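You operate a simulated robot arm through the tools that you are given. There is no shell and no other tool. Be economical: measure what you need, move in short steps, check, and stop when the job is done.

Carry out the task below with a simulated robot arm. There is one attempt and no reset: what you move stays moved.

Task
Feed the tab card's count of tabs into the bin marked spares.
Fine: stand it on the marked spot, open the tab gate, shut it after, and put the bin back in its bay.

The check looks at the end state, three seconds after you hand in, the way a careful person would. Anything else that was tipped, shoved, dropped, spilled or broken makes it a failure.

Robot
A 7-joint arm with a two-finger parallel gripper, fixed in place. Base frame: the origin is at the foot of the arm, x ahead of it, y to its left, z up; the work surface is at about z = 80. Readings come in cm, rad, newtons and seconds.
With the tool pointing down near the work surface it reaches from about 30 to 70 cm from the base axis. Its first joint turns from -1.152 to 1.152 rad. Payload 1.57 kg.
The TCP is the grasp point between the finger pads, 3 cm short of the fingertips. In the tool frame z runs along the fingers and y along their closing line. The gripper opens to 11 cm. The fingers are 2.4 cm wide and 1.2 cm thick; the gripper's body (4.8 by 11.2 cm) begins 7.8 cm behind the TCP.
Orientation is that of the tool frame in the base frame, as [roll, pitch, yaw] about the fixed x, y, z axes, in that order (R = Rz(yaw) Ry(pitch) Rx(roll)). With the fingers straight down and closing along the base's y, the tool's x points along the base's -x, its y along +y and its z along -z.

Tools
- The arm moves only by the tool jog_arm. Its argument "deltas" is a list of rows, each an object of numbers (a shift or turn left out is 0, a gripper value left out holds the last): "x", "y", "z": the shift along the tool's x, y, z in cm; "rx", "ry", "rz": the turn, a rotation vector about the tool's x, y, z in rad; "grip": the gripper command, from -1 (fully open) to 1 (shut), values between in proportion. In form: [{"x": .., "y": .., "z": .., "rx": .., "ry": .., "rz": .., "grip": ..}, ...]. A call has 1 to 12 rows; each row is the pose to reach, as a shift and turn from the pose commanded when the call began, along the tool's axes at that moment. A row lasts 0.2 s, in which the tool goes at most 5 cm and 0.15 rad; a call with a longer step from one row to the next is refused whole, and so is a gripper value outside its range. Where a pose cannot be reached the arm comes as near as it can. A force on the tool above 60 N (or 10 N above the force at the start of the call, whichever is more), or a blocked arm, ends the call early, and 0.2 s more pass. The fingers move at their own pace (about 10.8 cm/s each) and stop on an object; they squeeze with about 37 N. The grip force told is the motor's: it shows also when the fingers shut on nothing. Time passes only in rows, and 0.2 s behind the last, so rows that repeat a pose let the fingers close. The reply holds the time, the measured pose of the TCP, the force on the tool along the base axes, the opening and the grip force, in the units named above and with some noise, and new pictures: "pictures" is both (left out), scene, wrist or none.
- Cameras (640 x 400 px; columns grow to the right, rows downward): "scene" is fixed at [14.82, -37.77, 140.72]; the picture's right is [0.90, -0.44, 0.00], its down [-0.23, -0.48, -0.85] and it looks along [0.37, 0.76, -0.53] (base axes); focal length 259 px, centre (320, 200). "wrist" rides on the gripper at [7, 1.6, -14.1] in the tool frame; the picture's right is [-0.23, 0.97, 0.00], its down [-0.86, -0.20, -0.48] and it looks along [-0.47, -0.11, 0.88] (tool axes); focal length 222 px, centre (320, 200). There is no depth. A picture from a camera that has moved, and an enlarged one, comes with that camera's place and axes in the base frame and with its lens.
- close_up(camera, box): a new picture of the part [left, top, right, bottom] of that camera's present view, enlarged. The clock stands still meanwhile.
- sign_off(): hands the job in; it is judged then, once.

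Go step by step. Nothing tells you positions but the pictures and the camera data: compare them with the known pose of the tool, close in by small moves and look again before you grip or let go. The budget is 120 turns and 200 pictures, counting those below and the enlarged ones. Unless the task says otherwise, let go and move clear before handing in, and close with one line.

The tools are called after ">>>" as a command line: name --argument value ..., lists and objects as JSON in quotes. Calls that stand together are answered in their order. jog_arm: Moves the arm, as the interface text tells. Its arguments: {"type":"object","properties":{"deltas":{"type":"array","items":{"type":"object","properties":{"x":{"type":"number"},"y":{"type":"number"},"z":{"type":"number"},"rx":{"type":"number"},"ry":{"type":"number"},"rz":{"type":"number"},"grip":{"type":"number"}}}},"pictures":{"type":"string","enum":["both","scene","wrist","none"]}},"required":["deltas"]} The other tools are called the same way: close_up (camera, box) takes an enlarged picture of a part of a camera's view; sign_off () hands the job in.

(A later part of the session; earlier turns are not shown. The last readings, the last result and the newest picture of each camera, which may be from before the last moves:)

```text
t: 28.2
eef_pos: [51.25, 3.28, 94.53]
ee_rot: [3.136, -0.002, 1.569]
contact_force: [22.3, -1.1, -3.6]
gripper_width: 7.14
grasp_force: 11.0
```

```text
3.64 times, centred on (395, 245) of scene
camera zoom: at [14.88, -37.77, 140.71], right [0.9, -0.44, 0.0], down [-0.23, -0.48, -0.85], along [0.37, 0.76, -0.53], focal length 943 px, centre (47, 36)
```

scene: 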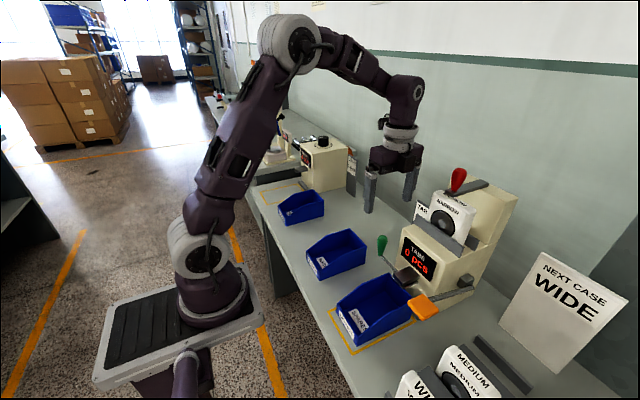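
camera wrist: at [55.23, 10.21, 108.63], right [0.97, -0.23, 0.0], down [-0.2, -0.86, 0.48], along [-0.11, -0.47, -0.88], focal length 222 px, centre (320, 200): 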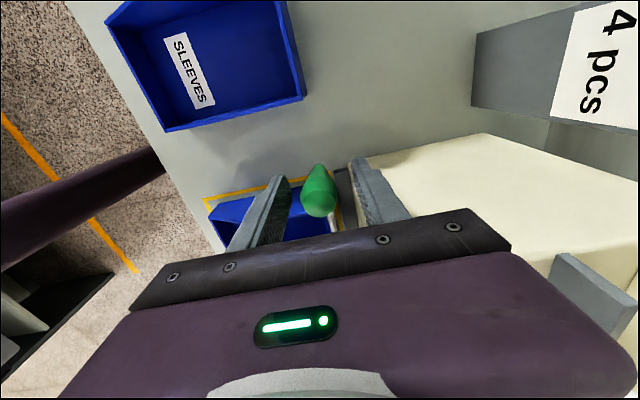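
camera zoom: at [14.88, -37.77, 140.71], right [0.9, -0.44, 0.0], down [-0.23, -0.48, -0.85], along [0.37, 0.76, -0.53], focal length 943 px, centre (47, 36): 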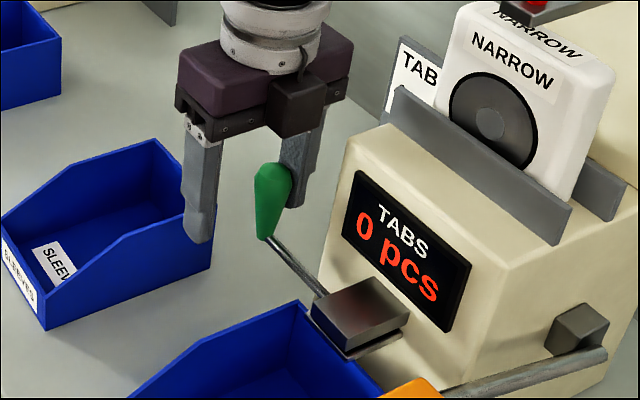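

The handle resists toward -x, with 22 N and no travel, so that side is a stop. I'll back off and try +x.

>>> jog_arm --deltas '[{"y": 1.2}, {"y": 2.4}, {"y": 2.4}]' --pictures "none"

>>> jog_arm --deltas '[{"y": 1}, {"y": 1.8}, {"y": 2.2}]' --pictures "none"

>>> close_up --camera "scene" --box '[340, 190, 450, 300]'

```text
t: 29.0
eef_pos: [53.38, 3.19, 94.51]
ee_rot: [-3.138, 0.0, 1.57]
contact_force: [0.0, -0.1, -0.4]
gripper_width: 5.21
grasp_force: 0.0
```

```text
t: 29.8
eef_pos: [55.6, 3.34, 94.49]
ee_rot: [-3.136, -0.003, 1.572]
contact_force: [-16.3, 0.1, 2.8]
gripper_width: 6.75
grasp_force: 8.0
```

```text
3.64 times, centred on (395, 245) of scene
camera zoom: at [14.77, -37.77, 140.73], right [0.9, -0.44, 0.0], down [-0.23, -0.48, -0.85], along [0.37, 0.76, -0.53], focal length 943 px, centre (47, 36)
```

zoom: 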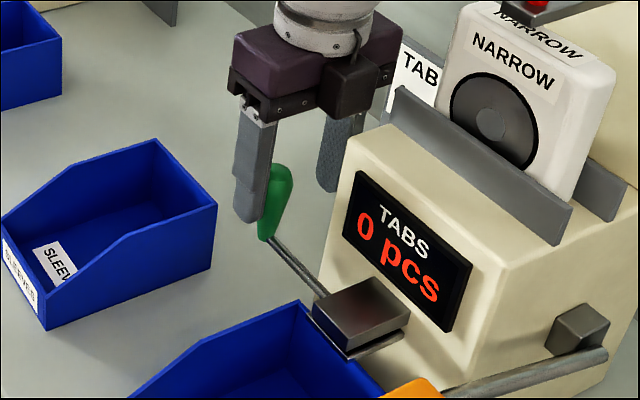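

There is no travel in x either way. The rod runs along y from the thin plate under the chute, so it may be a slide gate pulled toward +y. I'll re-centre at x = 53.5, grip the handle, and pull gently.

>>> jog_arm --deltas '[{"y": -1.2}, {"y": -2.15}, {"y": -2.15, "grip": 1}, {"y": -2.15}, {"y": -2.15}]' --pictures "none"

>>> jog_arm --deltas '[{"x": 0.5}, {"x": 1.0}, {"x": 1.0}]' --pictures "none"

>>> close_up --camera "scene" --box '[340, 190, 450, 300]'

```text
t: 31.0
eef_pos: [53.46, 3.53, 94.52]
ee_rot: [-3.14, -0.002, 1.571]
contact_force: [-6.4, -0.1, 5.4]
gripper_width: 2.55
grasp_force: 36.9
```

```text
t: 31.8
eef_pos: [53.59, 4.38, 94.46]
ee_rot: [-3.14, -0.002, 1.571]
contact_force: [-0.8, 1.1, -7.9]
gripper_width: 2.55
grasp_force: 37.1
```

```text
3.64 times, centred on (395, 245) of scene
camera zoom: at [14.83, -37.77, 140.72], right [0.9, -0.44, 0.0], down [-0.23, -0.48, -0.85], along [0.37, 0.76, -0.53], focal length 943 px, centre (47, 36)
```

zoom: 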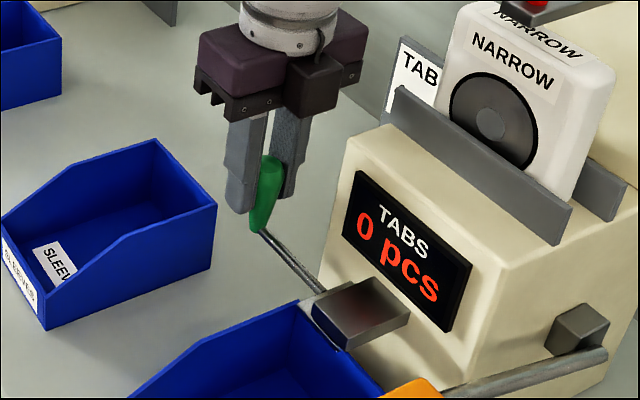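

The handle slid in +y with almost no force, so this is a slide gate. The display is still 0. I'll keep pulling in small steps and watch the count.

>>> jog_arm --deltas '[{"x": 0.8}]' --pictures "none"

>>> close_up --camera "scene" --box '[340, 190, 450, 300]'

```text
t: 32.2
eef_pos: [53.36, 5.05, 94.45]
ee_rot: [-3.138, 0.0, 1.571]
contact_force: [-3.5, -0.1, -10.3]
gripper_width: 2.54
grasp_force: 36.6
```

```text
3.64 times, centred on (395, 245) of scene
camera zoom: at [14.82, -37.77, 140.72], right [0.9, -0.44, 0.0], down [-0.23, -0.48, -0.85], along [0.37, 0.76, -0.53], focal length 943 px, centre (47, 36)
```

zoom: 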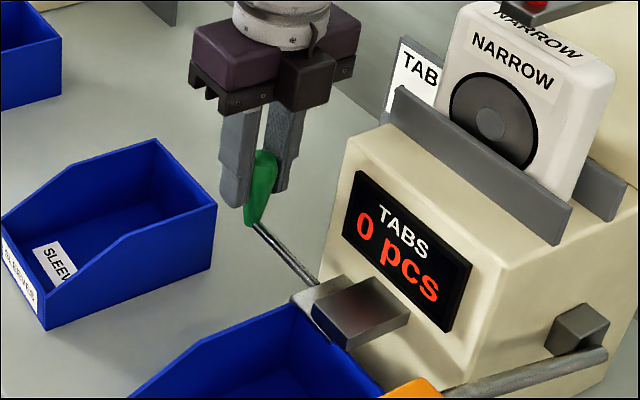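

>>> jog_arm --deltas '[{"x": 0.8}]' --pictures "none"

>>> close_up --camera "scene" --box '[340, 190, 450, 300]'

```text
t: 32.6
eef_pos: [53.35, 5.89, 94.52]
ee_rot: [-3.14, -0.002, 1.57]
contact_force: [-2.4, -1.0, -2.5]
gripper_width: 2.55
grasp_force: 37.2
```

```text
3.64 times, centred on (395, 245) of scene
camera zoom: at [14.81, -37.77, 140.72], right [0.9, -0.44, 0.0], down [-0.23, -0.48, -0.85], along [0.37, 0.76, -0.53], focal length 943 px, centre (47, 36)
```

zoom: 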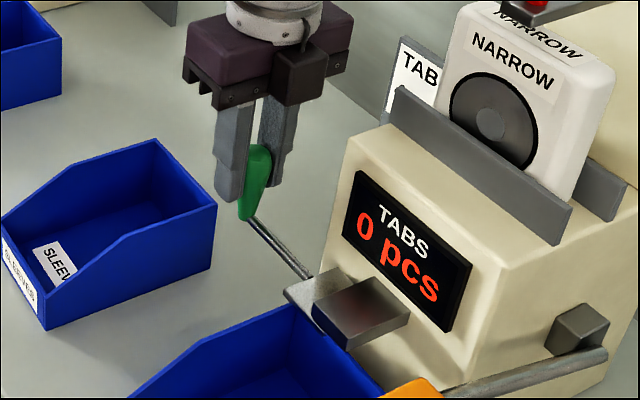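

The plate is sliding out and nothing has been dispensed yet. I'll continue.

>>> jog_arm --deltas '[{"x": 0.8}]' --pictures "none"

>>> close_up --camera "scene" --box '[340, 190, 450, 300]'

```text
t: 33.0
eef_pos: [53.56, 6.7, 94.54]
ee_rot: [-3.139, -0.001, 1.572]
contact_force: [-8.7, 0.5, 7.8]
gripper_width: 2.58
grasp_force: 36.9
```

```text
3.64 times, centred on (395, 245) of scene
camera zoom: at [14.78, -37.77, 140.72], right [0.9, -0.44, 0.0], down [-0.23, -0.48, -0.85], along [0.37, 0.76, -0.53], focal length 943 px, centre (47, 36)
```

zoom: 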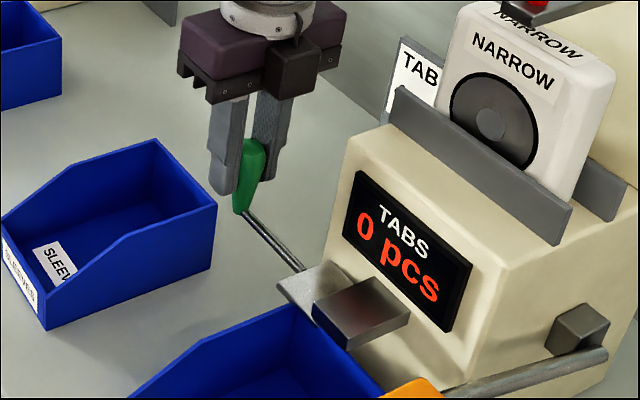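

>>> jog_arm --deltas '[{"x": 0.8}]' --pictures "none"

>>> close_up --camera "scene" --box '[340, 190, 450, 300]'

```text
t: 33.4
eef_pos: [53.48, 7.43, 94.53]
ee_rot: [-3.141, -0.002, 1.571]
contact_force: [-2.7, -0.1, -11.5]
gripper_width: 2.58
grasp_force: 37.4
```

```text
3.64 times, centred on (395, 245) of scene
camera zoom: at [14.83, -37.77, 140.72], right [0.9, -0.44, 0.0], down [-0.23, -0.48, -0.85], along [0.37, 0.76, -0.53], focal length 943 px, centre (47, 36)
```

zoom: 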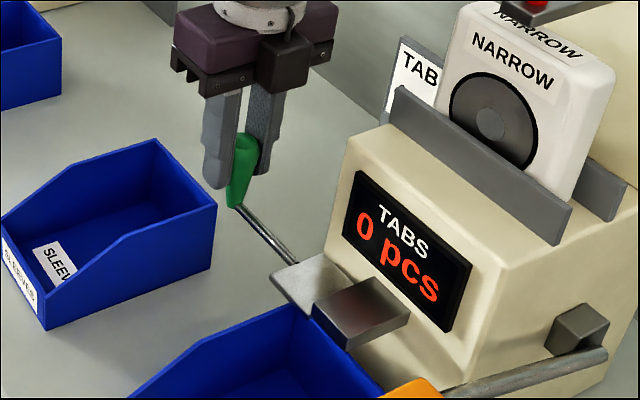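

>>> jog_arm --deltas '[{"x": 0.8}, {"x": 1.2}]' --pictures "none"

>>> close_up --camera "scene" --box '[340, 190, 450, 300]'

```text
t: 34.0
eef_pos: [53.51, 8.34, 94.65]
ee_rot: [-3.141, 0.002, 1.568]
contact_force: [-3.9, -29.7, 2.1]
gripper_width: 2.63
grasp_force: 37.7
```

```text
3.64 times, centred on (395, 245) of scene
camera zoom: at [14.8, -37.85, 140.7], right [0.9, -0.44, 0.0], down [-0.23, -0.48, -0.85], along [0.37, 0.76, -0.53], focal length 943 px, centre (47, 36)
```

zoom: 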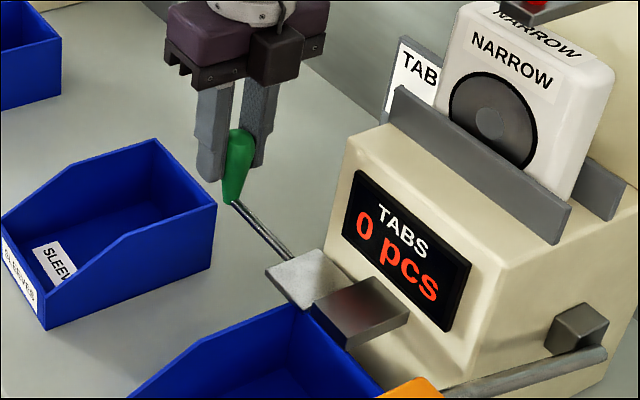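

The gate has reached its open stop. I'll relax slightly and wait to see whether tabs flow by themselves.

>>> jog_arm --deltas '[{"x": -0.3}, {"x": -0.3}]' --pictures "none"

>>> close_up --camera "scene" --box '[340, 220, 480, 360]'

```text
t: 34.6
eef_pos: [53.5, 8.36, 94.6]
ee_rot: [-3.142, -0.001, 1.571]
contact_force: [-5.7, -17.7, 3.6]
gripper_width: 2.54
grasp_force: 36.9
```

```text
2.86 times, centred on (410, 290) of scene
camera zoom: at [14.8, -37.82, 140.71], right [0.9, -0.44, 0.0], down [-0.23, -0.48, -0.85], along [0.37, 0.76, -0.53], focal length 741 px, centre (63, -57)
```

zoom: 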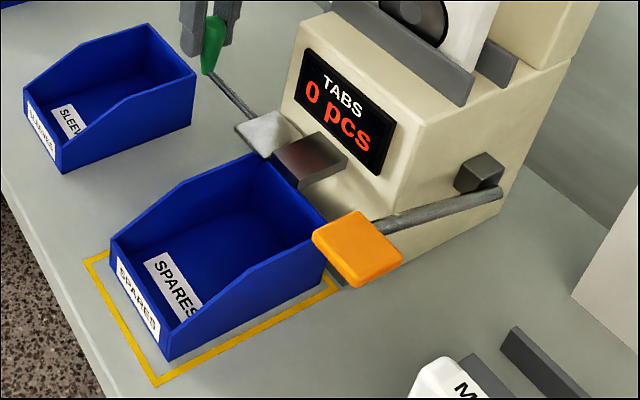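

>>> jog_arm --deltas '[{"x": -0.3}, {"x": -0.3}, {"x": -0.3}, {"x": -0.3}]' --pictures "none"

>>> close_up --camera "scene" --box '[340, 220, 480, 360]'

```text
t: 35.6
eef_pos: [53.64, 8.07, 94.61]
ee_rot: [-3.14, -0.001, 1.571]
contact_force: [6.2, 1.5, -7.8]
gripper_width: 2.53
grasp_force: 37.4
```

```text
2.86 times, centred on (410, 290) of scene
camera zoom: at [14.85, -37.77, 140.72], right [0.9, -0.44, 0.0], down [-0.23, -0.48, -0.85], along [0.37, 0.76, -0.53], focal length 741 px, centre (63, -57)
```

zoom: 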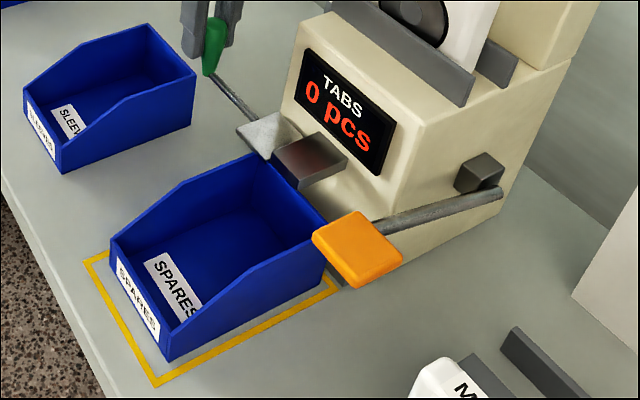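

Nothing flows on its own, so the orange paddle must be the feed. I'll re-seat the gate fully open, release the handle, rise, and check that the gate stays.

>>> jog_arm --deltas '[{"x": 0.3}, {"x": 0.3}, {"x": 0.2, "grip": 0.0}, {"x": 0.2}, {"x": 0.2, "z": -4}, {"x": 0.2, "z": -8}, {"x": 0.2, "z": -12}, {"x": 0.2, "z": -16}, {"x": 0.2, "z": -18}]' --pictures "scene"

>>> close_up --camera "scene" --box '[340, 220, 480, 360]'

```text
t: 37.6
eef_pos: [53.57, 8.01, 112.64]
ee_rot: [-3.139, 0.001, 1.572]
contact_force: [-0.8, -0.2, -1.0]
gripper_width: 5.5
grasp_force: 0.1
```

scene: 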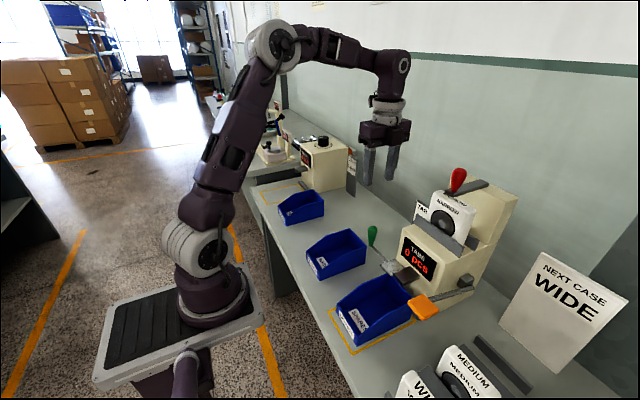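

```text
2.86 times, centred on (410, 290) of scene
camera zoom: at [14.81, -37.77, 140.72], right [0.9, -0.44, 0.0], down [-0.23, -0.48, -0.85], along [0.37, 0.76, -0.53], focal length 741 px, centre (63, -57)
```

zoom: 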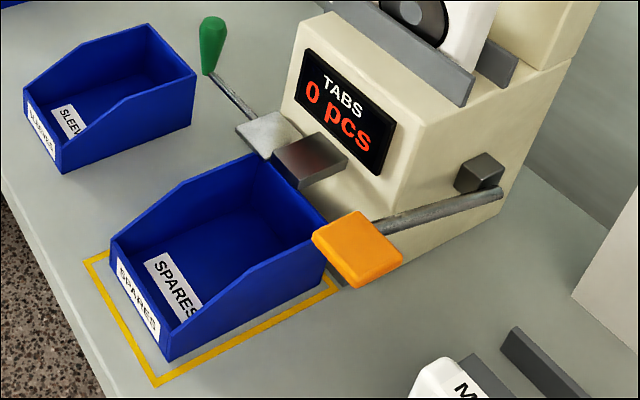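

The gate stays open. The orange paddle is centred at about (47.7, -17.7), z≈95. I'll move above it, turning the tool so the wrist camera is on the outer (-y) side looking toward the bin and spout.

>>> jog_arm --deltas '[{"y": -3, "z": -2, "rz": -0.14, "grip": 1}, {"x": -1, "y": -6, "z": -4, "rz": -0.28}, {"x": -4, "y": -9, "z": -4, "rz": -0.42}, {"x": -8, "y": -11, "z": -4, "rz": -0.56}, {"x": -12, "y": -11, "z": -4, "rz": -0.7}, {"x": -16, "y": -11, "z": -4, "rz": -0.84}, {"x": -20, "y": -11, "z": -4, "rz": -0.98}, {"x": -24, "y": -10, "z": -4, "rz": -1.12}, {"x": -25.7, "y": -8, "z": -4, "rz": -1.26}, {"x": -25.7, "y": -6, "z": -4, "rz": -1.4}, {"x": -25.7, "y": -6, "z": -4, "rz": -1.54}, {"x": -25.7, "y": -6, "z": -4, "rz": -1.57}]' --pictures "none"

>>> jog_arm --deltas '[{"rz": -0.14}, {"rz": -0.28}, {"rz": -0.42}, {"rz": -0.56}, {"rz": -0.7}, {"rz": -0.84}, {"rz": -0.98}, {"rz": -1.12}, {"rz": -1.26}, {"rz": -1.4}, {"rz": -1.54}, {"rz": -1.57}]' --pictures "both"

```text
t: 40.2
eef_pos: [47.43, -17.6, 116.67]
ee_rot: [3.139, -0.001, -3.139]
contact_force: [0.0, 1.0, -0.1]
gripper_width: 0.0
grasp_force: 20.9
```

```text
t: 42.8
eef_pos: [47.57, -17.38, 116.52]
ee_rot: [3.141, 0.0, -1.572]
contact_force: [0.7, -0.2, 0.5]
gripper_width: 0.0
grasp_force: 21.7
camera wrist: at [45.91, -24.5, 130.67], right [-0.97, 0.23, 0.0], down [0.2, 0.85, 0.48], along [0.11, 0.47, -0.88], focal length 222 px, centre (320, 200)
```

scene: 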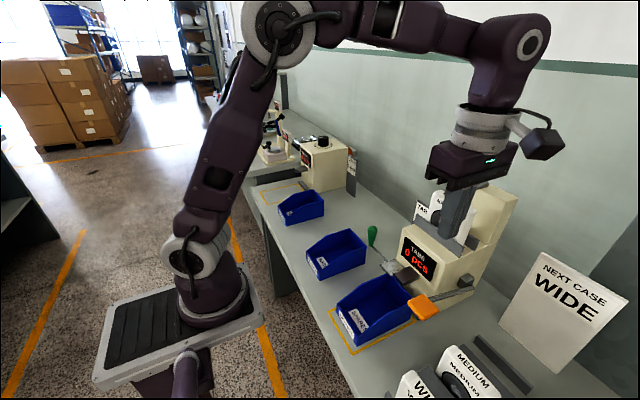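
wrist: 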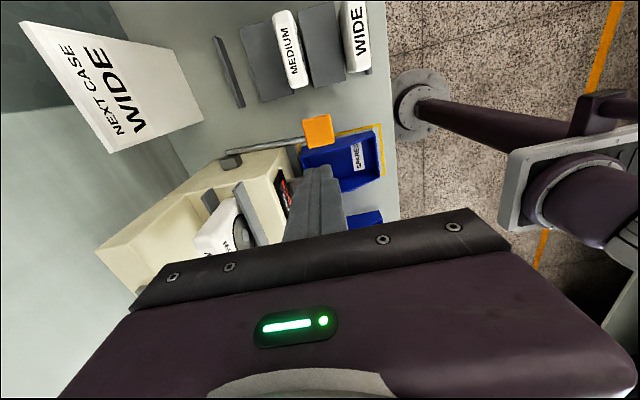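

The paddle is directly under the tool, at about (47.9, -17.4). I'll come down close with the fingers shut.

>>> jog_arm --deltas '[{"z": 5}, {"y": -0.2, "z": 10}, {"y": -0.2, "z": 14}, {"y": -0.2, "z": 16.5}, {"y": -0.2, "z": 16.5}]' --pictures "both"

>>> close_up --camera "scene" --box '[340, 200, 500, 340]'

```text
t: 44.0
eef_pos: [47.96, -17.7, 100.03]
ee_rot: [3.139, 0.001, -1.573]
contact_force: [0.0, -0.4, 0.1]
gripper_width: 0.0
grasp_force: 21.1
camera wrist: at [46.32, -24.8, 114.14], right [-0.97, 0.23, 0.0], down [0.2, 0.85, 0.48], along [0.11, 0.47, -0.88], focal length 222 px, centre (320, 200)
```

scene: 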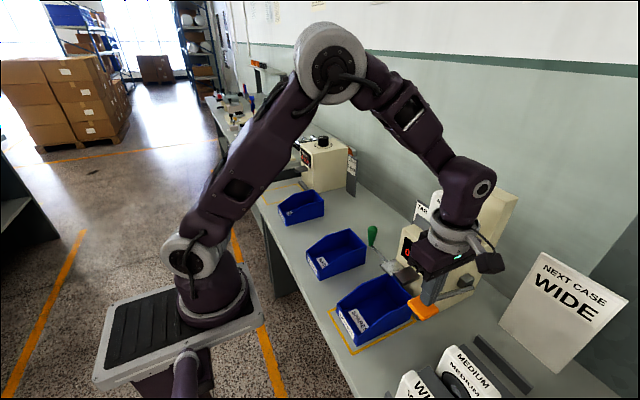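
wrist: 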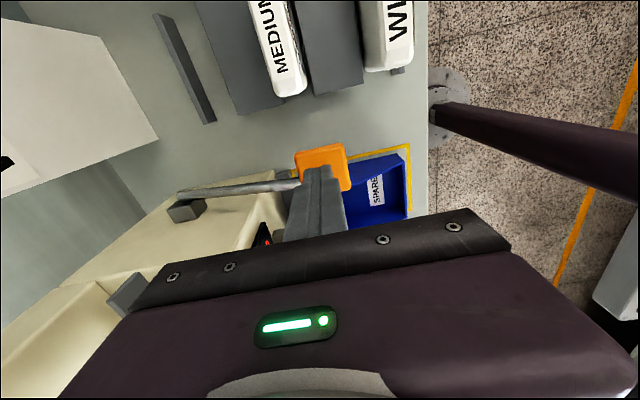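

```text
2.86 times, centred on (420, 270) of scene
camera zoom: at [14.82, -37.77, 140.72], right [0.9, -0.44, 0.0], down [-0.23, -0.48, -0.85], along [0.37, 0.76, -0.53], focal length 741 px, centre (34, 0)
```

zoom: 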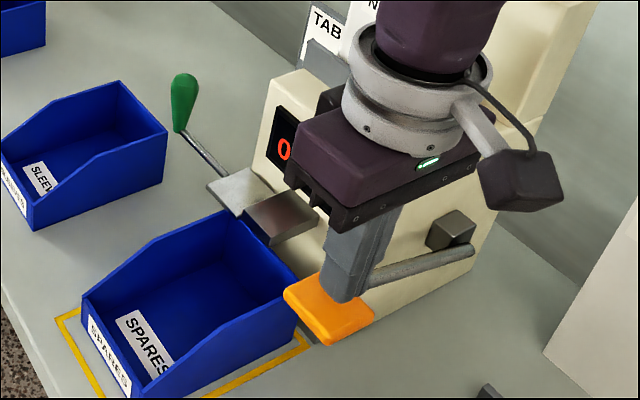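

The count digit stays visible in this pose. I'll press down gently, stepwise.

>>> jog_arm --deltas '[{"y": 0.5, "z": 1}, {"y": 0.5, "z": 2}, {"y": 0.5, "z": 3}]' --pictures "none"

>>> close_up --camera "scene" --box '[340, 200, 500, 340]'

```text
t: 44.8
eef_pos: [47.39, -17.48, 97.09]
ee_rot: [3.139, 0.001, -1.572]
contact_force: [-1.5, -1.1, 2.5]
gripper_width: 0.0
grasp_force: 21.2
```

```text
2.86 times, centred on (420, 270) of scene
camera zoom: at [14.81, -37.77, 140.72], right [0.9, -0.44, 0.0], down [-0.23, -0.48, -0.85], along [0.37, 0.76, -0.53], focal length 741 px, centre (34, 0)
```

zoom: 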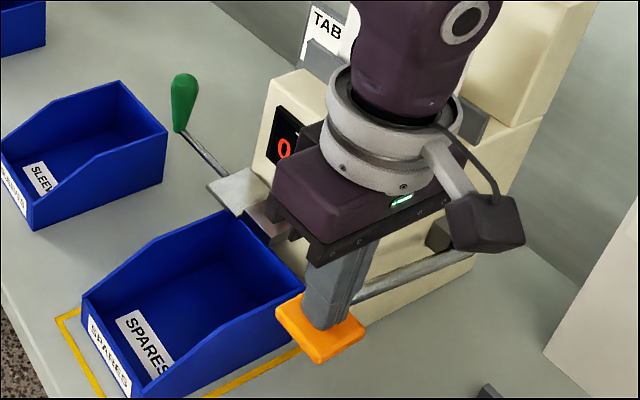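

The paddle moves under a light spring force and the count is still 0. I'll press further.

>>> jog_arm --deltas '[{"z": 0.8}, {"z": 1.5}]' --pictures "none"

>>> close_up --camera "scene" --box '[340, 200, 500, 340]'

```text
t: 45.4
eef_pos: [47.23, -17.49, 95.61]
ee_rot: [3.139, 0.003, -1.572]
contact_force: [-3.2, 1.3, 2.4]
gripper_width: 0.0
grasp_force: 21.3
```

```text
2.86 times, centred on (420, 270) of scene
camera zoom: at [14.8, -37.76, 140.72], right [0.9, -0.44, 0.0], down [-0.23, -0.48, -0.85], along [0.37, 0.76, -0.53], focal length 741 px, centre (34, 0)
```

zoom: 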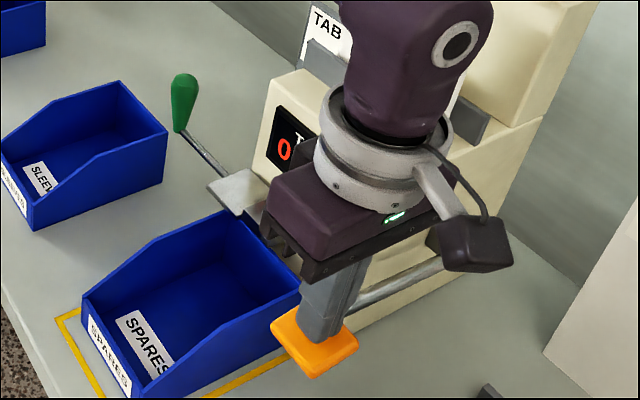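

>>> jog_arm --deltas '[{"z": 0.8}, {"z": 1.5}]' --pictures "none"

>>> close_up --camera "scene" --box '[340, 200, 500, 340]'

```text
t: 46.0
eef_pos: [47.17, -17.35, 93.96]
ee_rot: [-3.142, 0.0, -1.572]
contact_force: [1.3, -1.6, 3.5]
gripper_width: 0.0
grasp_force: 21.1
```

```text
2.86 times, centred on (420, 270) of scene
camera zoom: at [14.81, -37.77, 140.72], right [0.9, -0.44, 0.0], down [-0.23, -0.48, -0.85], along [0.37, 0.76, -0.53], focal length 741 px, centre (34, 0)
```

zoom: 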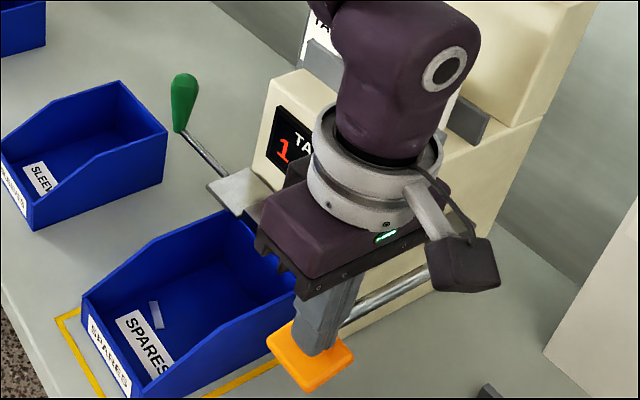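

The count is 1, and a tab is visible in the bin. I'll release now and see whether the count holds.

>>> jog_arm --deltas '[{"z": -3}, {"z": -5}, {"z": -5}]' --pictures "none"

>>> close_up --camera "scene" --box '[340, 200, 500, 340]'

```text
t: 46.8
eef_pos: [47.06, -17.56, 99.12]
ee_rot: [3.138, 0.001, -1.572]
contact_force: [0.3, 0.0, -0.7]
gripper_width: 0.0
grasp_force: 21.2
```

```text
2.86 times, centred on (420, 270) of scene
camera zoom: at [14.82, -37.77, 140.72], right [0.9, -0.44, 0.0], down [-0.23, -0.48, -0.85], along [0.37, 0.76, -0.53], focal length 741 px, centre (34, 0)
```

zoom: 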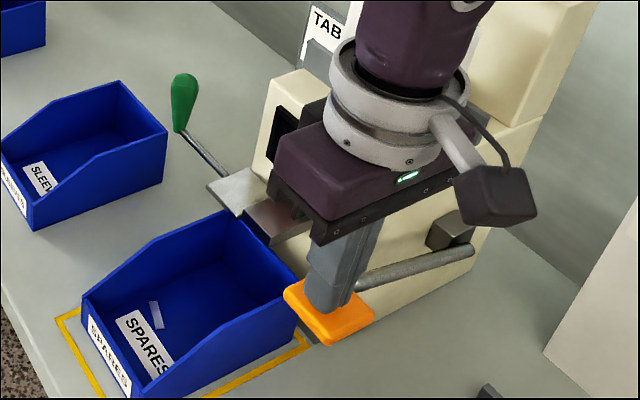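

One tab is in the bin and the paddle is back up. Second press, to the same depth.

>>> jog_arm --deltas '[{"z": 1.5}, {"z": 2.8}, {"z": 4.2}, {"z": 5.1}]' --pictures "none"

>>> close_up --camera "scene" --box '[340, 200, 500, 340]'

```text
t: 47.8
eef_pos: [47.15, -17.51, 93.94]
ee_rot: [-3.141, 0.0, -1.573]
contact_force: [-6.0, 2.0, 17.9]
gripper_width: 0.02
grasp_force: 21.0
```

```text
2.86 times, centred on (420, 270) of scene
camera zoom: at [14.77, -37.75, 140.73], right [0.9, -0.44, 0.0], down [-0.23, -0.48, -0.85], along [0.37, 0.76, -0.53], focal length 741 px, centre (34, 0)
```

zoom: 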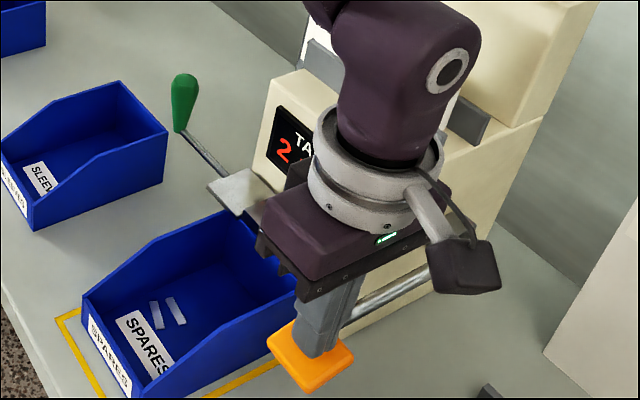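

Count 2, with two tabs in the bin. Release and third press.

>>> jog_arm --deltas '[{"z": -3}, {"z": -5.1}, {"z": -5.1}, {"z": -5.1}]' --pictures "none"

>>> close_up --camera "scene" --box '[340, 200, 500, 340]'

>>> jog_arm --deltas '[{"z": 1.5}, {"z": 2.8}, {"z": 4.2}, {"z": 5.1}]' --pictures "none"

>>> close_up --camera "scene" --box '[340, 200, 500, 340]'

```text
t: 48.8
eef_pos: [47.36, -17.49, 98.85]
ee_rot: [3.14, 0.002, -1.572]
contact_force: [0.6, -0.5, 0.0]
gripper_width: 0.02
grasp_force: 20.9
```

```text
2.86 times, centred on (420, 270) of scene
camera zoom: at [14.82, -37.77, 140.72], right [0.9, -0.44, 0.0], down [-0.23, -0.48, -0.85], along [0.37, 0.76, -0.53], focal length 741 px, centre (34, 0)
```

zoom: 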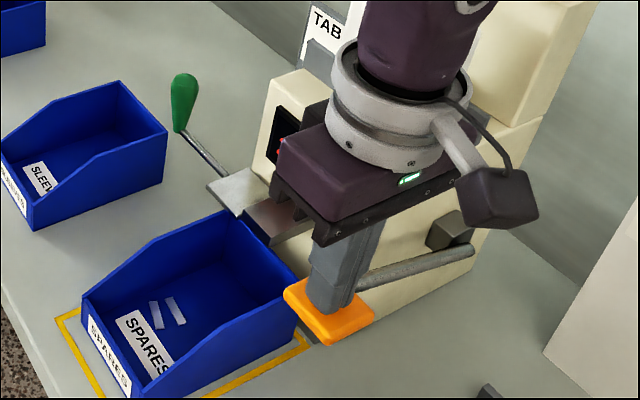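

```text
t: 49.8
eef_pos: [47.41, -17.64, 94.04]
ee_rot: [3.14, 0.0, -1.574]
contact_force: [-9.1, 2.3, 20.1]
gripper_width: 0.0
grasp_force: 21.3
```

```text
2.86 times, centred on (420, 270) of scene
camera zoom: at [14.76, -37.75, 140.73], right [0.9, -0.44, 0.0], down [-0.23, -0.48, -0.85], along [0.37, 0.76, -0.53], focal length 741 px, centre (34, 0)
```

zoom: 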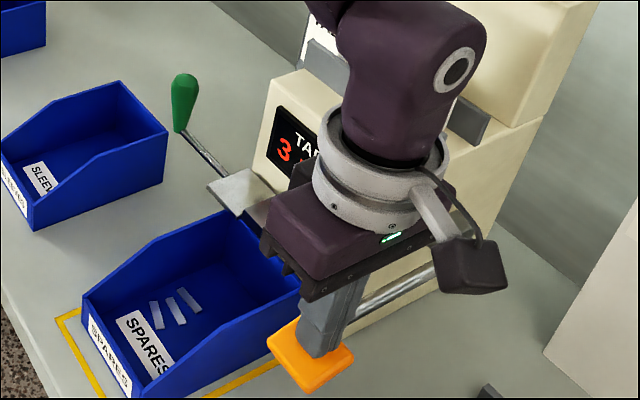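

Count 3. Release and fourth, final press.

>>> jog_arm --deltas '[{"z": -3}, {"z": -5.1}, {"z": -5.1}, {"z": -5.1}]' --pictures "none"

>>> jog_arm --deltas '[{"z": 1.5}, {"z": 2.8}, {"z": 4.2}, {"z": 5.1}]' --pictures "none"

>>> close_up --camera "scene" --box '[340, 200, 500, 340]'

```text
t: 50.8
eef_pos: [47.27, -17.53, 99.23]
ee_rot: [3.14, 0.003, -1.572]
contact_force: [0.3, 0.9, 0.0]
gripper_width: 0.0
grasp_force: 21.2
```

```text
t: 51.8
eef_pos: [47.28, -17.56, 94.15]
ee_rot: [3.141, -0.001, -1.573]
contact_force: [-2.1, -4.5, 6.2]
gripper_width: 0.0
grasp_force: 21.4
```

```text
2.86 times, centred on (420, 270) of scene
camera zoom: at [14.8, -37.78, 140.72], right [0.9, -0.44, 0.0], down [-0.23, -0.48, -0.85], along [0.37, 0.76, -0.53], focal length 741 px, centre (34, 0)
```

zoom: 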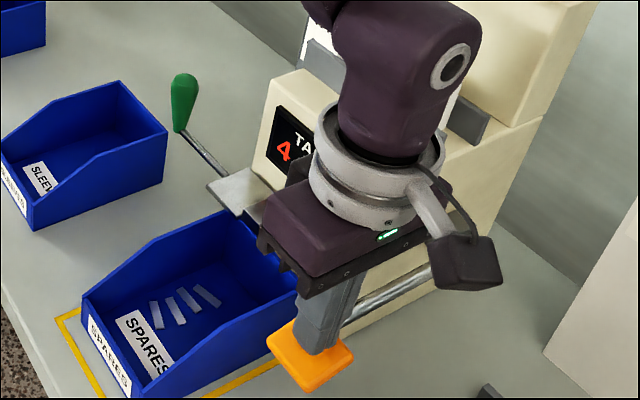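

The count is 4, with four tabs in the bin. I'll release straight up, then go to the handle's outer side at the original yaw to push the gate shut.

>>> jog_arm --deltas '[{"z": -4}, {"z": -8}, {"z": -12}, {"z": -16.5}, {"z": -21}, {"z": -23}]' --pictures "none"

>>> jog_arm --deltas '[{"y": 3, "rz": 0.14}, {"y": 6, "rz": 0.28}, {"x": -3, "y": 8, "rz": 0.42}, {"x": -7, "y": 8, "rz": 0.56}, {"x": -11, "y": 8, "rz": 0.7}, {"x": -15, "y": 8, "rz": 0.84}, {"x": -19, "y": 8, "rz": 0.98}, {"x": -23, "y": 8, "rz": 1.12}, {"x": -27, "y": 6, "rz": 1.26}, {"x": -30, "y": 3, "rz": 1.4}, {"x": -31, "y": -1, "rz": 1.5}, {"x": -31, "y": -5, "rz": 1.571}]' --pictures "both"

```text
t: 53.2
eef_pos: [47.06, -17.55, 117.08]
ee_rot: [3.14, 0.002, -1.574]
contact_force: [0.3, -0.7, 0.0]
gripper_width: 0.0
grasp_force: 20.9
```

```text
t: 55.8
eef_pos: [52.71, 13.45, 116.78]
ee_rot: [3.141, -0.002, 3.139]
contact_force: [1.0, -0.2, -0.4]
gripper_width: 0.0
grasp_force: 21.2
camera wrist: at [45.66, 15.14, 130.99], right [0.23, 0.97, 0.0], down [0.86, -0.2, 0.48], along [0.46, -0.11, -0.88], focal length 222 px, centre (320, 200)
```

scene: 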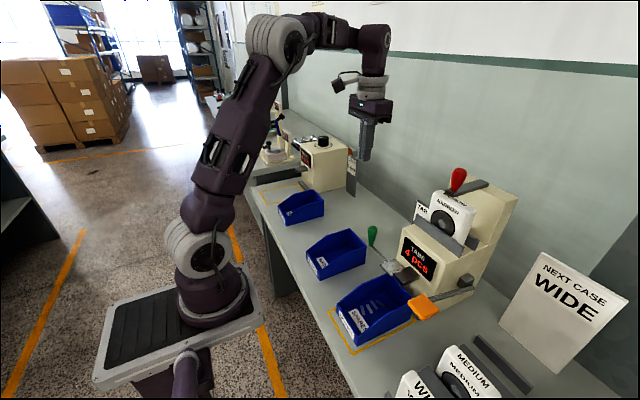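
wrist: 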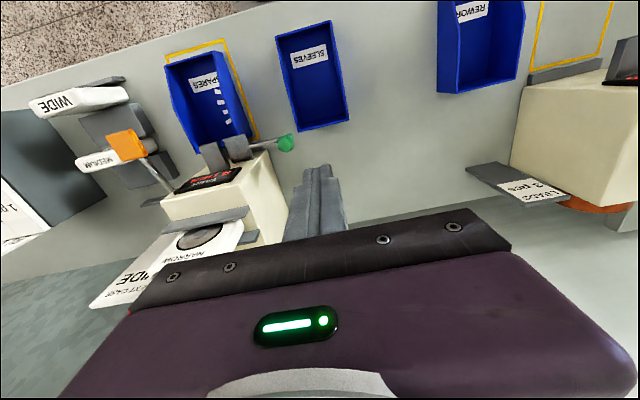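

The display reads 4. I'll lower beside the handle on its +y side, with the tips staying above the sleeves bin rim.

>>> jog_arm --deltas '[{"x": -0.8, "z": 4.5}, {"x": -0.8, "z": 9}, {"x": -0.8, "z": 13.5}, {"x": -0.8, "z": 18}, {"x": -0.8, "z": 22}, {"x": -0.8, "z": 22}]' --pictures "wrist"

>>> close_up --camera "scene" --box '[320, 190, 450, 300]'

```text
t: 57.2
eef_pos: [53.25, 13.5, 95.18]
ee_rot: [-3.14, -0.002, 3.14]
contact_force: [0.2, -0.2, -0.4]
gripper_width: 0.0
grasp_force: 21.6
camera wrist: at [46.25, 15.2, 109.31], right [0.23, 0.97, 0.0], down [0.86, -0.2, 0.48], along [0.46, -0.11, -0.88], focal length 222 px, centre (320, 200)
```

wrist: 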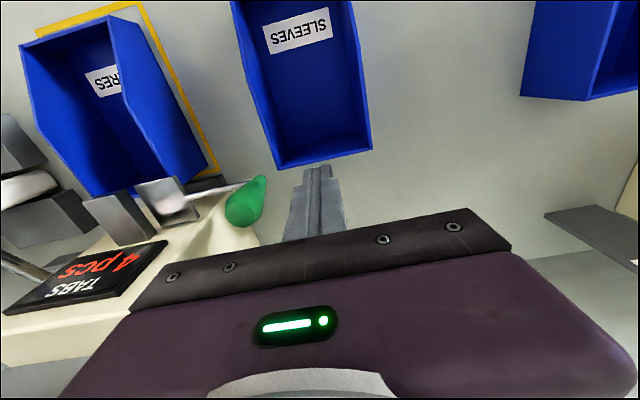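

```text
3.64 times, centred on (385, 245) of scene
camera zoom: at [14.82, -37.77, 140.72], right [0.9, -0.44, 0.0], down [-0.23, -0.48, -0.85], along [0.37, 0.76, -0.53], focal length 943 px, centre (84, 36)
```

zoom: 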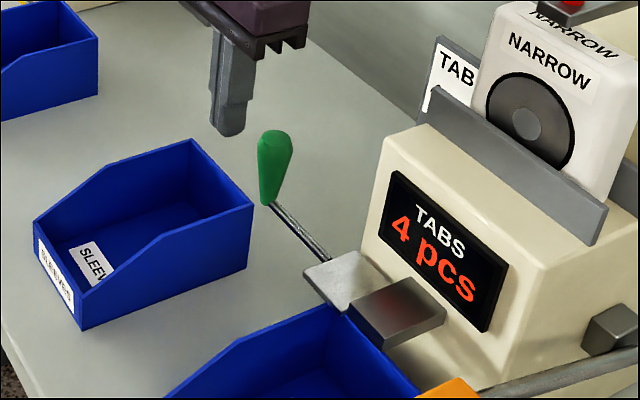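

I'll push toward -y in small steps until the gate meets its closed stop.

>>> jog_arm --deltas '[{"x": -0.2, "y": -2, "z": 0.5}, {"x": -0.2, "y": -3.5, "z": 0.5}, {"x": -0.2, "y": -5, "z": 0.5}, {"x": -0.2, "y": -6.3, "z": 0.5}, {"x": -0.2, "y": -7.1, "z": 0.5}]' --pictures "none"

>>> close_up --camera "scene" --box '[320, 190, 450, 300]'

```text
t: 58.4
eef_pos: [53.2, 6.15, 94.54]
ee_rot: [3.141, 0.0, 3.141]
contact_force: [1.2, 0.6, 0.1]
gripper_width: 0.01
grasp_force: 20.7
```

```text
3.64 times, centred on (385, 245) of scene
camera zoom: at [14.82, -37.77, 140.72], right [0.9, -0.44, 0.0], down [-0.23, -0.48, -0.85], along [0.37, 0.76, -0.53], focal length 943 px, centre (84, 36)
```

zoom: 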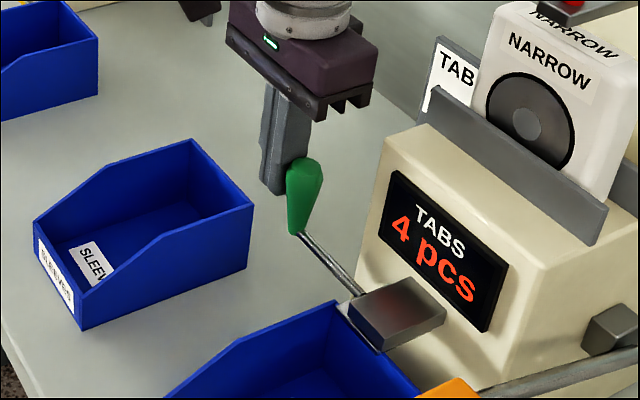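

The gate is almost fully in. I'll push slightly more to meet the stop.

>>> jog_arm --deltas '[{"y": -0.3}, {"y": -0.6}, {"y": -0.9}, {"y": -0.9}]' --pictures "none"

>>> close_up --camera "scene" --box '[320, 190, 450, 300]'

```text
t: 59.4
eef_pos: [53.16, 5.55, 94.6]
ee_rot: [3.14, -0.002, 3.139]
contact_force: [-0.6, 5.3, 0.3]
gripper_width: 0.02
grasp_force: 21.2
```

```text
3.64 times, centred on (385, 245) of scene
camera zoom: at [14.82, -37.75, 140.73], right [0.9, -0.44, 0.0], down [-0.23, -0.48, -0.85], along [0.37, 0.76, -0.53], focal length 943 px, centre (84, 36)
```

zoom: 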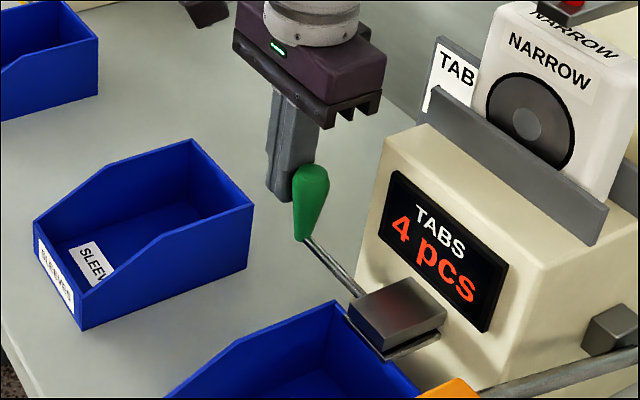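

The gate is shut, with the lever back at its original position and the display at 4. I'll back off, rise, and head back above the front of the bin with the gripper open.

>>> jog_arm --deltas '[{"y": 2}, {"y": 3, "z": -4}, {"y": 3, "z": -8.5}, {"y": 3, "z": -13}, {"y": 3, "z": -17}]' --pictures "none"

>>> jog_arm --deltas '[{"x": 4, "grip": -1}, {"x": 8, "y": -1}, {"x": 12, "y": -3}, {"x": 14, "y": -7}, {"x": 14.5, "y": -11}, {"x": 14.5, "y": -15}, {"x": 14.5, "y": -15.4}, {"x": 14.5, "y": -15.4}]' --pictures "both"

```text
t: 60.6
eef_pos: [53.3, 8.56, 111.23]
ee_rot: [3.14, -0.003, 3.138]
contact_force: [0.6, 0.1, 0.0]
gripper_width: 0.0
grasp_force: 21.3
```

```text
t: 62.4
eef_pos: [38.57, -6.94, 111.48]
ee_rot: [3.139, 0.0, 3.141]
contact_force: [-0.4, 0.0, -0.8]
gripper_width: 10.98
grasp_force: 0.0
camera wrist: at [31.73, -5.31, 125.69], right [0.23, 0.97, 0.0], down [0.86, -0.2, 0.48], along [0.46, -0.11, -0.88], focal length 222 px, centre (320, 200)
```

scene: 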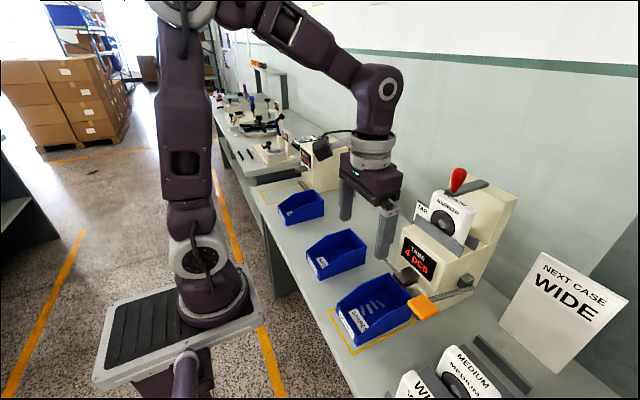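
wrist: 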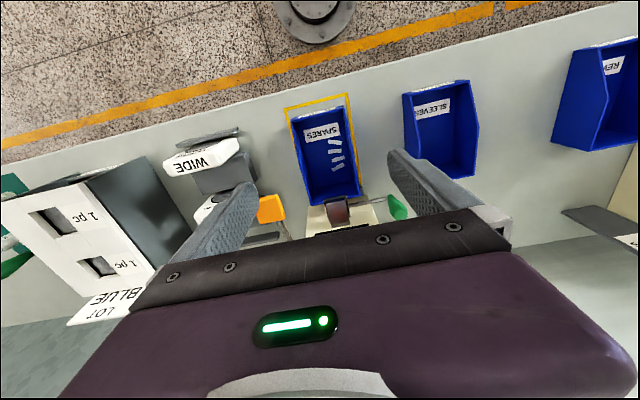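

Four tabs are visible in the bin. I'll descend in front and then move in to the earlier grip pose (46.25, -7.05).

>>> jog_arm --deltas '[{"y": -0.1, "z": 5}, {"y": -0.1, "z": 10}, {"y": -0.1, "z": 15}, {"y": -0.1, "z": 19.5}, {"y": -0.1, "z": 20.8}, {"x": -4, "y": -0.1, "z": 20.8}, {"x": -7.6, "y": -0.1, "z": 20.8}, {"x": -7.6, "y": -0.1, "z": 20.8}]' --pictures "wrist"

>>> close_up --camera "scene" --box '[320, 220, 460, 360]'

```text
t: 64.2
eef_pos: [46.11, -6.8, 90.57]
ee_rot: [3.14, -0.001, 3.14]
contact_force: [-0.4, 1.0, -0.4]
gripper_width: 10.99
grasp_force: 0.0
camera wrist: at [39.2, -5.27, 104.72], right [0.23, 0.97, 0.0], down [0.86, -0.2, 0.48], along [0.46, -0.11, -0.88], focal length 222 px, centre (320, 200)
```

wrist: 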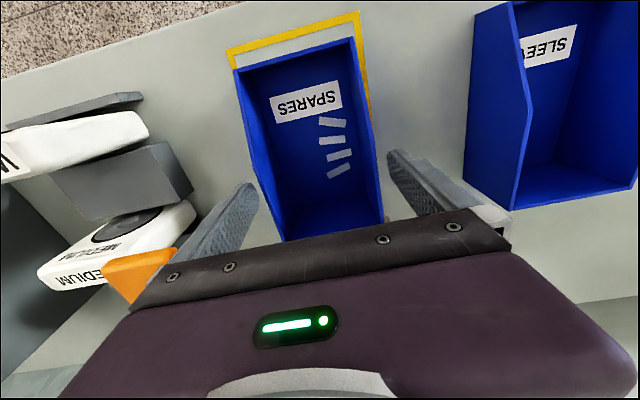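

```text
2.86 times, centred on (390, 290) of scene
camera zoom: at [14.82, -37.77, 140.72], right [0.9, -0.44, 0.0], down [-0.23, -0.48, -0.85], along [0.37, 0.76, -0.53], focal length 741 px, centre (120, -57)
```

zoom: 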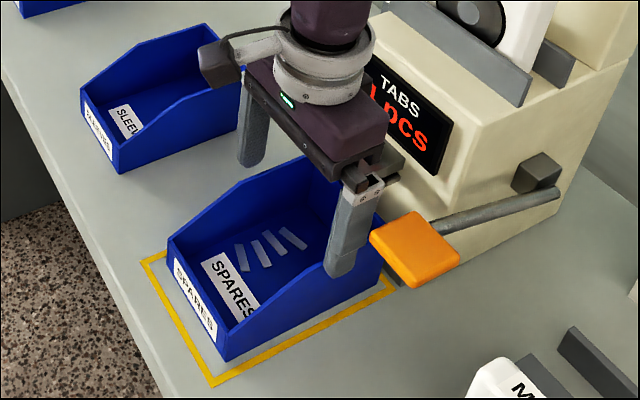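

The alignment matches. I'll descend and close.

>>> jog_arm --deltas '[{"y": -0.15, "z": 2}, {"y": -0.15, "z": 4}, {"y": -0.15, "z": 5.6}, {"y": -0.15, "z": 5.6, "grip": 0}, {"y": -0.15, "z": 5.6, "grip": 1}, {"y": -0.15, "z": 5.6}, {"y": -0.15, "z": 5.6}]' --pictures "wrist"

```text
t: 65.8
eef_pos: [46.41, -7.14, 85.05]
ee_rot: [-3.141, 0.0, 3.139]
contact_force: [-0.5, 0.9, 13.3]
gripper_width: 9.93
grasp_force: 37.2
camera wrist: at [39.44, -5.51, 99.19], right [0.23, 0.97, 0.0], down [0.85, -0.2, 0.48], along [0.47, -0.11, -0.88], focal length 222 px, centre (320, 200)
```

wrist: 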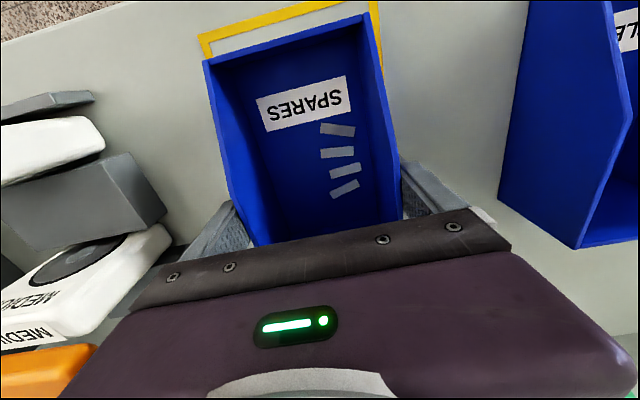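

The grip matches the original. I'll lift a hair, slide back out from under the spout, then raise.

>>> jog_arm --deltas '[{"z": -0.25}, {"x": 0.8, "z": -0.35}, {"x": 2, "z": -0.35}, {"x": 3.5, "z": -0.35}, {"x": 5, "z": -0.35}, {"x": 6.5, "z": -0.4}, {"x": 7.4, "z": -1}, {"x": 7.4, "z": -4}, {"x": 7.4, "z": -7.5}, {"x": 7.4, "z": -11}, {"x": 7.4, "z": -13.8}, {"x": 7.4, "z": -13.8}]' --pictures "both"

```text
t: 68.4
eef_pos: [38.81, -7.02, 98.93]
ee_rot: [-3.141, -0.002, 3.141]
contact_force: [0.2, -0.6, -1.4]
gripper_width: 9.94
grasp_force: 36.6
camera wrist: at [31.8, -5.47, 113.16], right [0.23, 0.97, 0.0], down [0.86, -0.2, 0.48], along [0.46, -0.11, -0.88], focal length 222 px, centre (320, 200)
```

scene: 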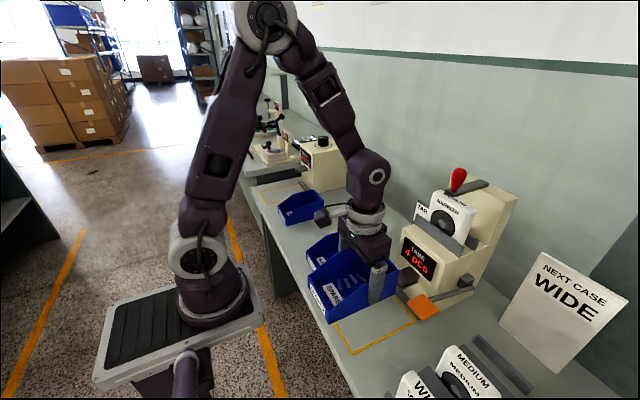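
wrist: 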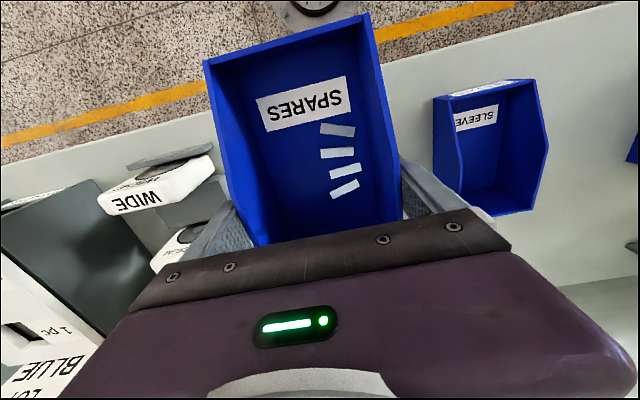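

All 4 tabs are riding in the bin. I'll carry it back to the bay.

>>> jog_arm --deltas '[{"y": 2}, {"y": 5}, {"y": 8.5}, {"y": 12}, {"y": 16}, {"y": 20}, {"y": 24}, {"x": -1, "y": 28}, {"x": -3, "y": 31.5}, {"x": -5, "y": 34}, {"x": -7, "y": 35.3}, {"x": -7.8, "y": 35.6}]' --pictures "both"

```text
t: 71.0
eef_pos: [46.78, 28.6, 98.76]
ee_rot: [3.14, -0.002, 3.139]
contact_force: [-1.2, 0.4, -1.8]
gripper_width: 9.94
grasp_force: 36.8
camera wrist: at [39.74, 30.24, 112.91], right [0.23, 0.97, 0.0], down [0.86, -0.2, 0.48], along [0.46, -0.11, -0.88], focal length 222 px, centre (320, 200)
```

scene: 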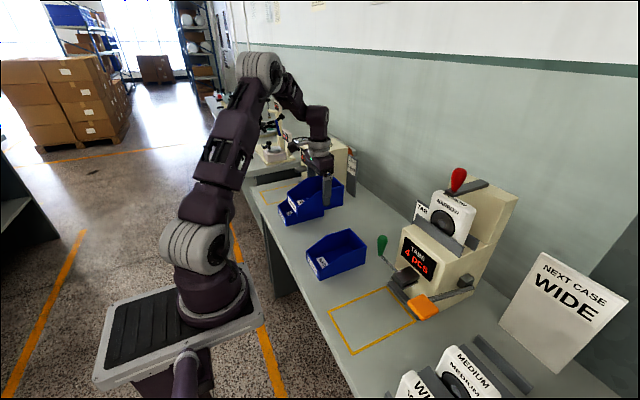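
wrist: 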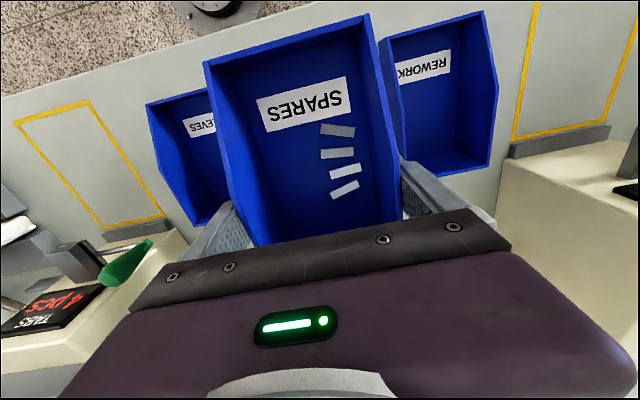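

I'm directly over the bay at the recorded pose. I'll lower straight down and release.

>>> jog_arm --deltas '[{"z": 4}, {"z": 8}, {"z": 11}, {"z": 12.8}, {"z": 13.5}, {"z": 13.8}, {"z": 13.8}]' --pictures "wrist"

```text
t: 72.6
eef_pos: [46.98, 28.54, 85.09]
ee_rot: [3.14, 0.001, 3.139]
contact_force: [-1.3, 0.3, 5.2]
gripper_width: 9.97
grasp_force: 36.8
camera wrist: at [39.89, 30.13, 99.21], right [0.23, 0.97, 0.0], down [0.86, -0.2, 0.48], along [0.47, -0.11, -0.88], focal length 222 px, centre (320, 200)
```

wrist: 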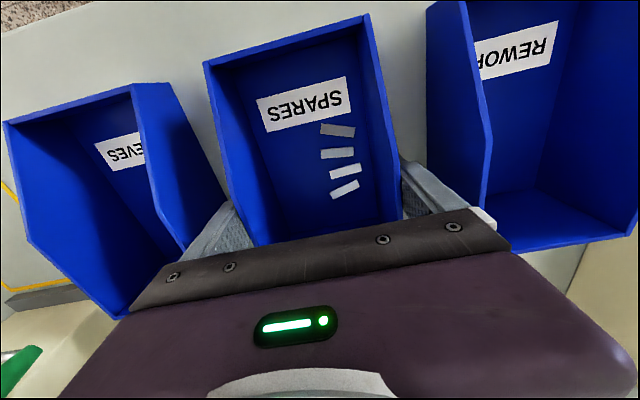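

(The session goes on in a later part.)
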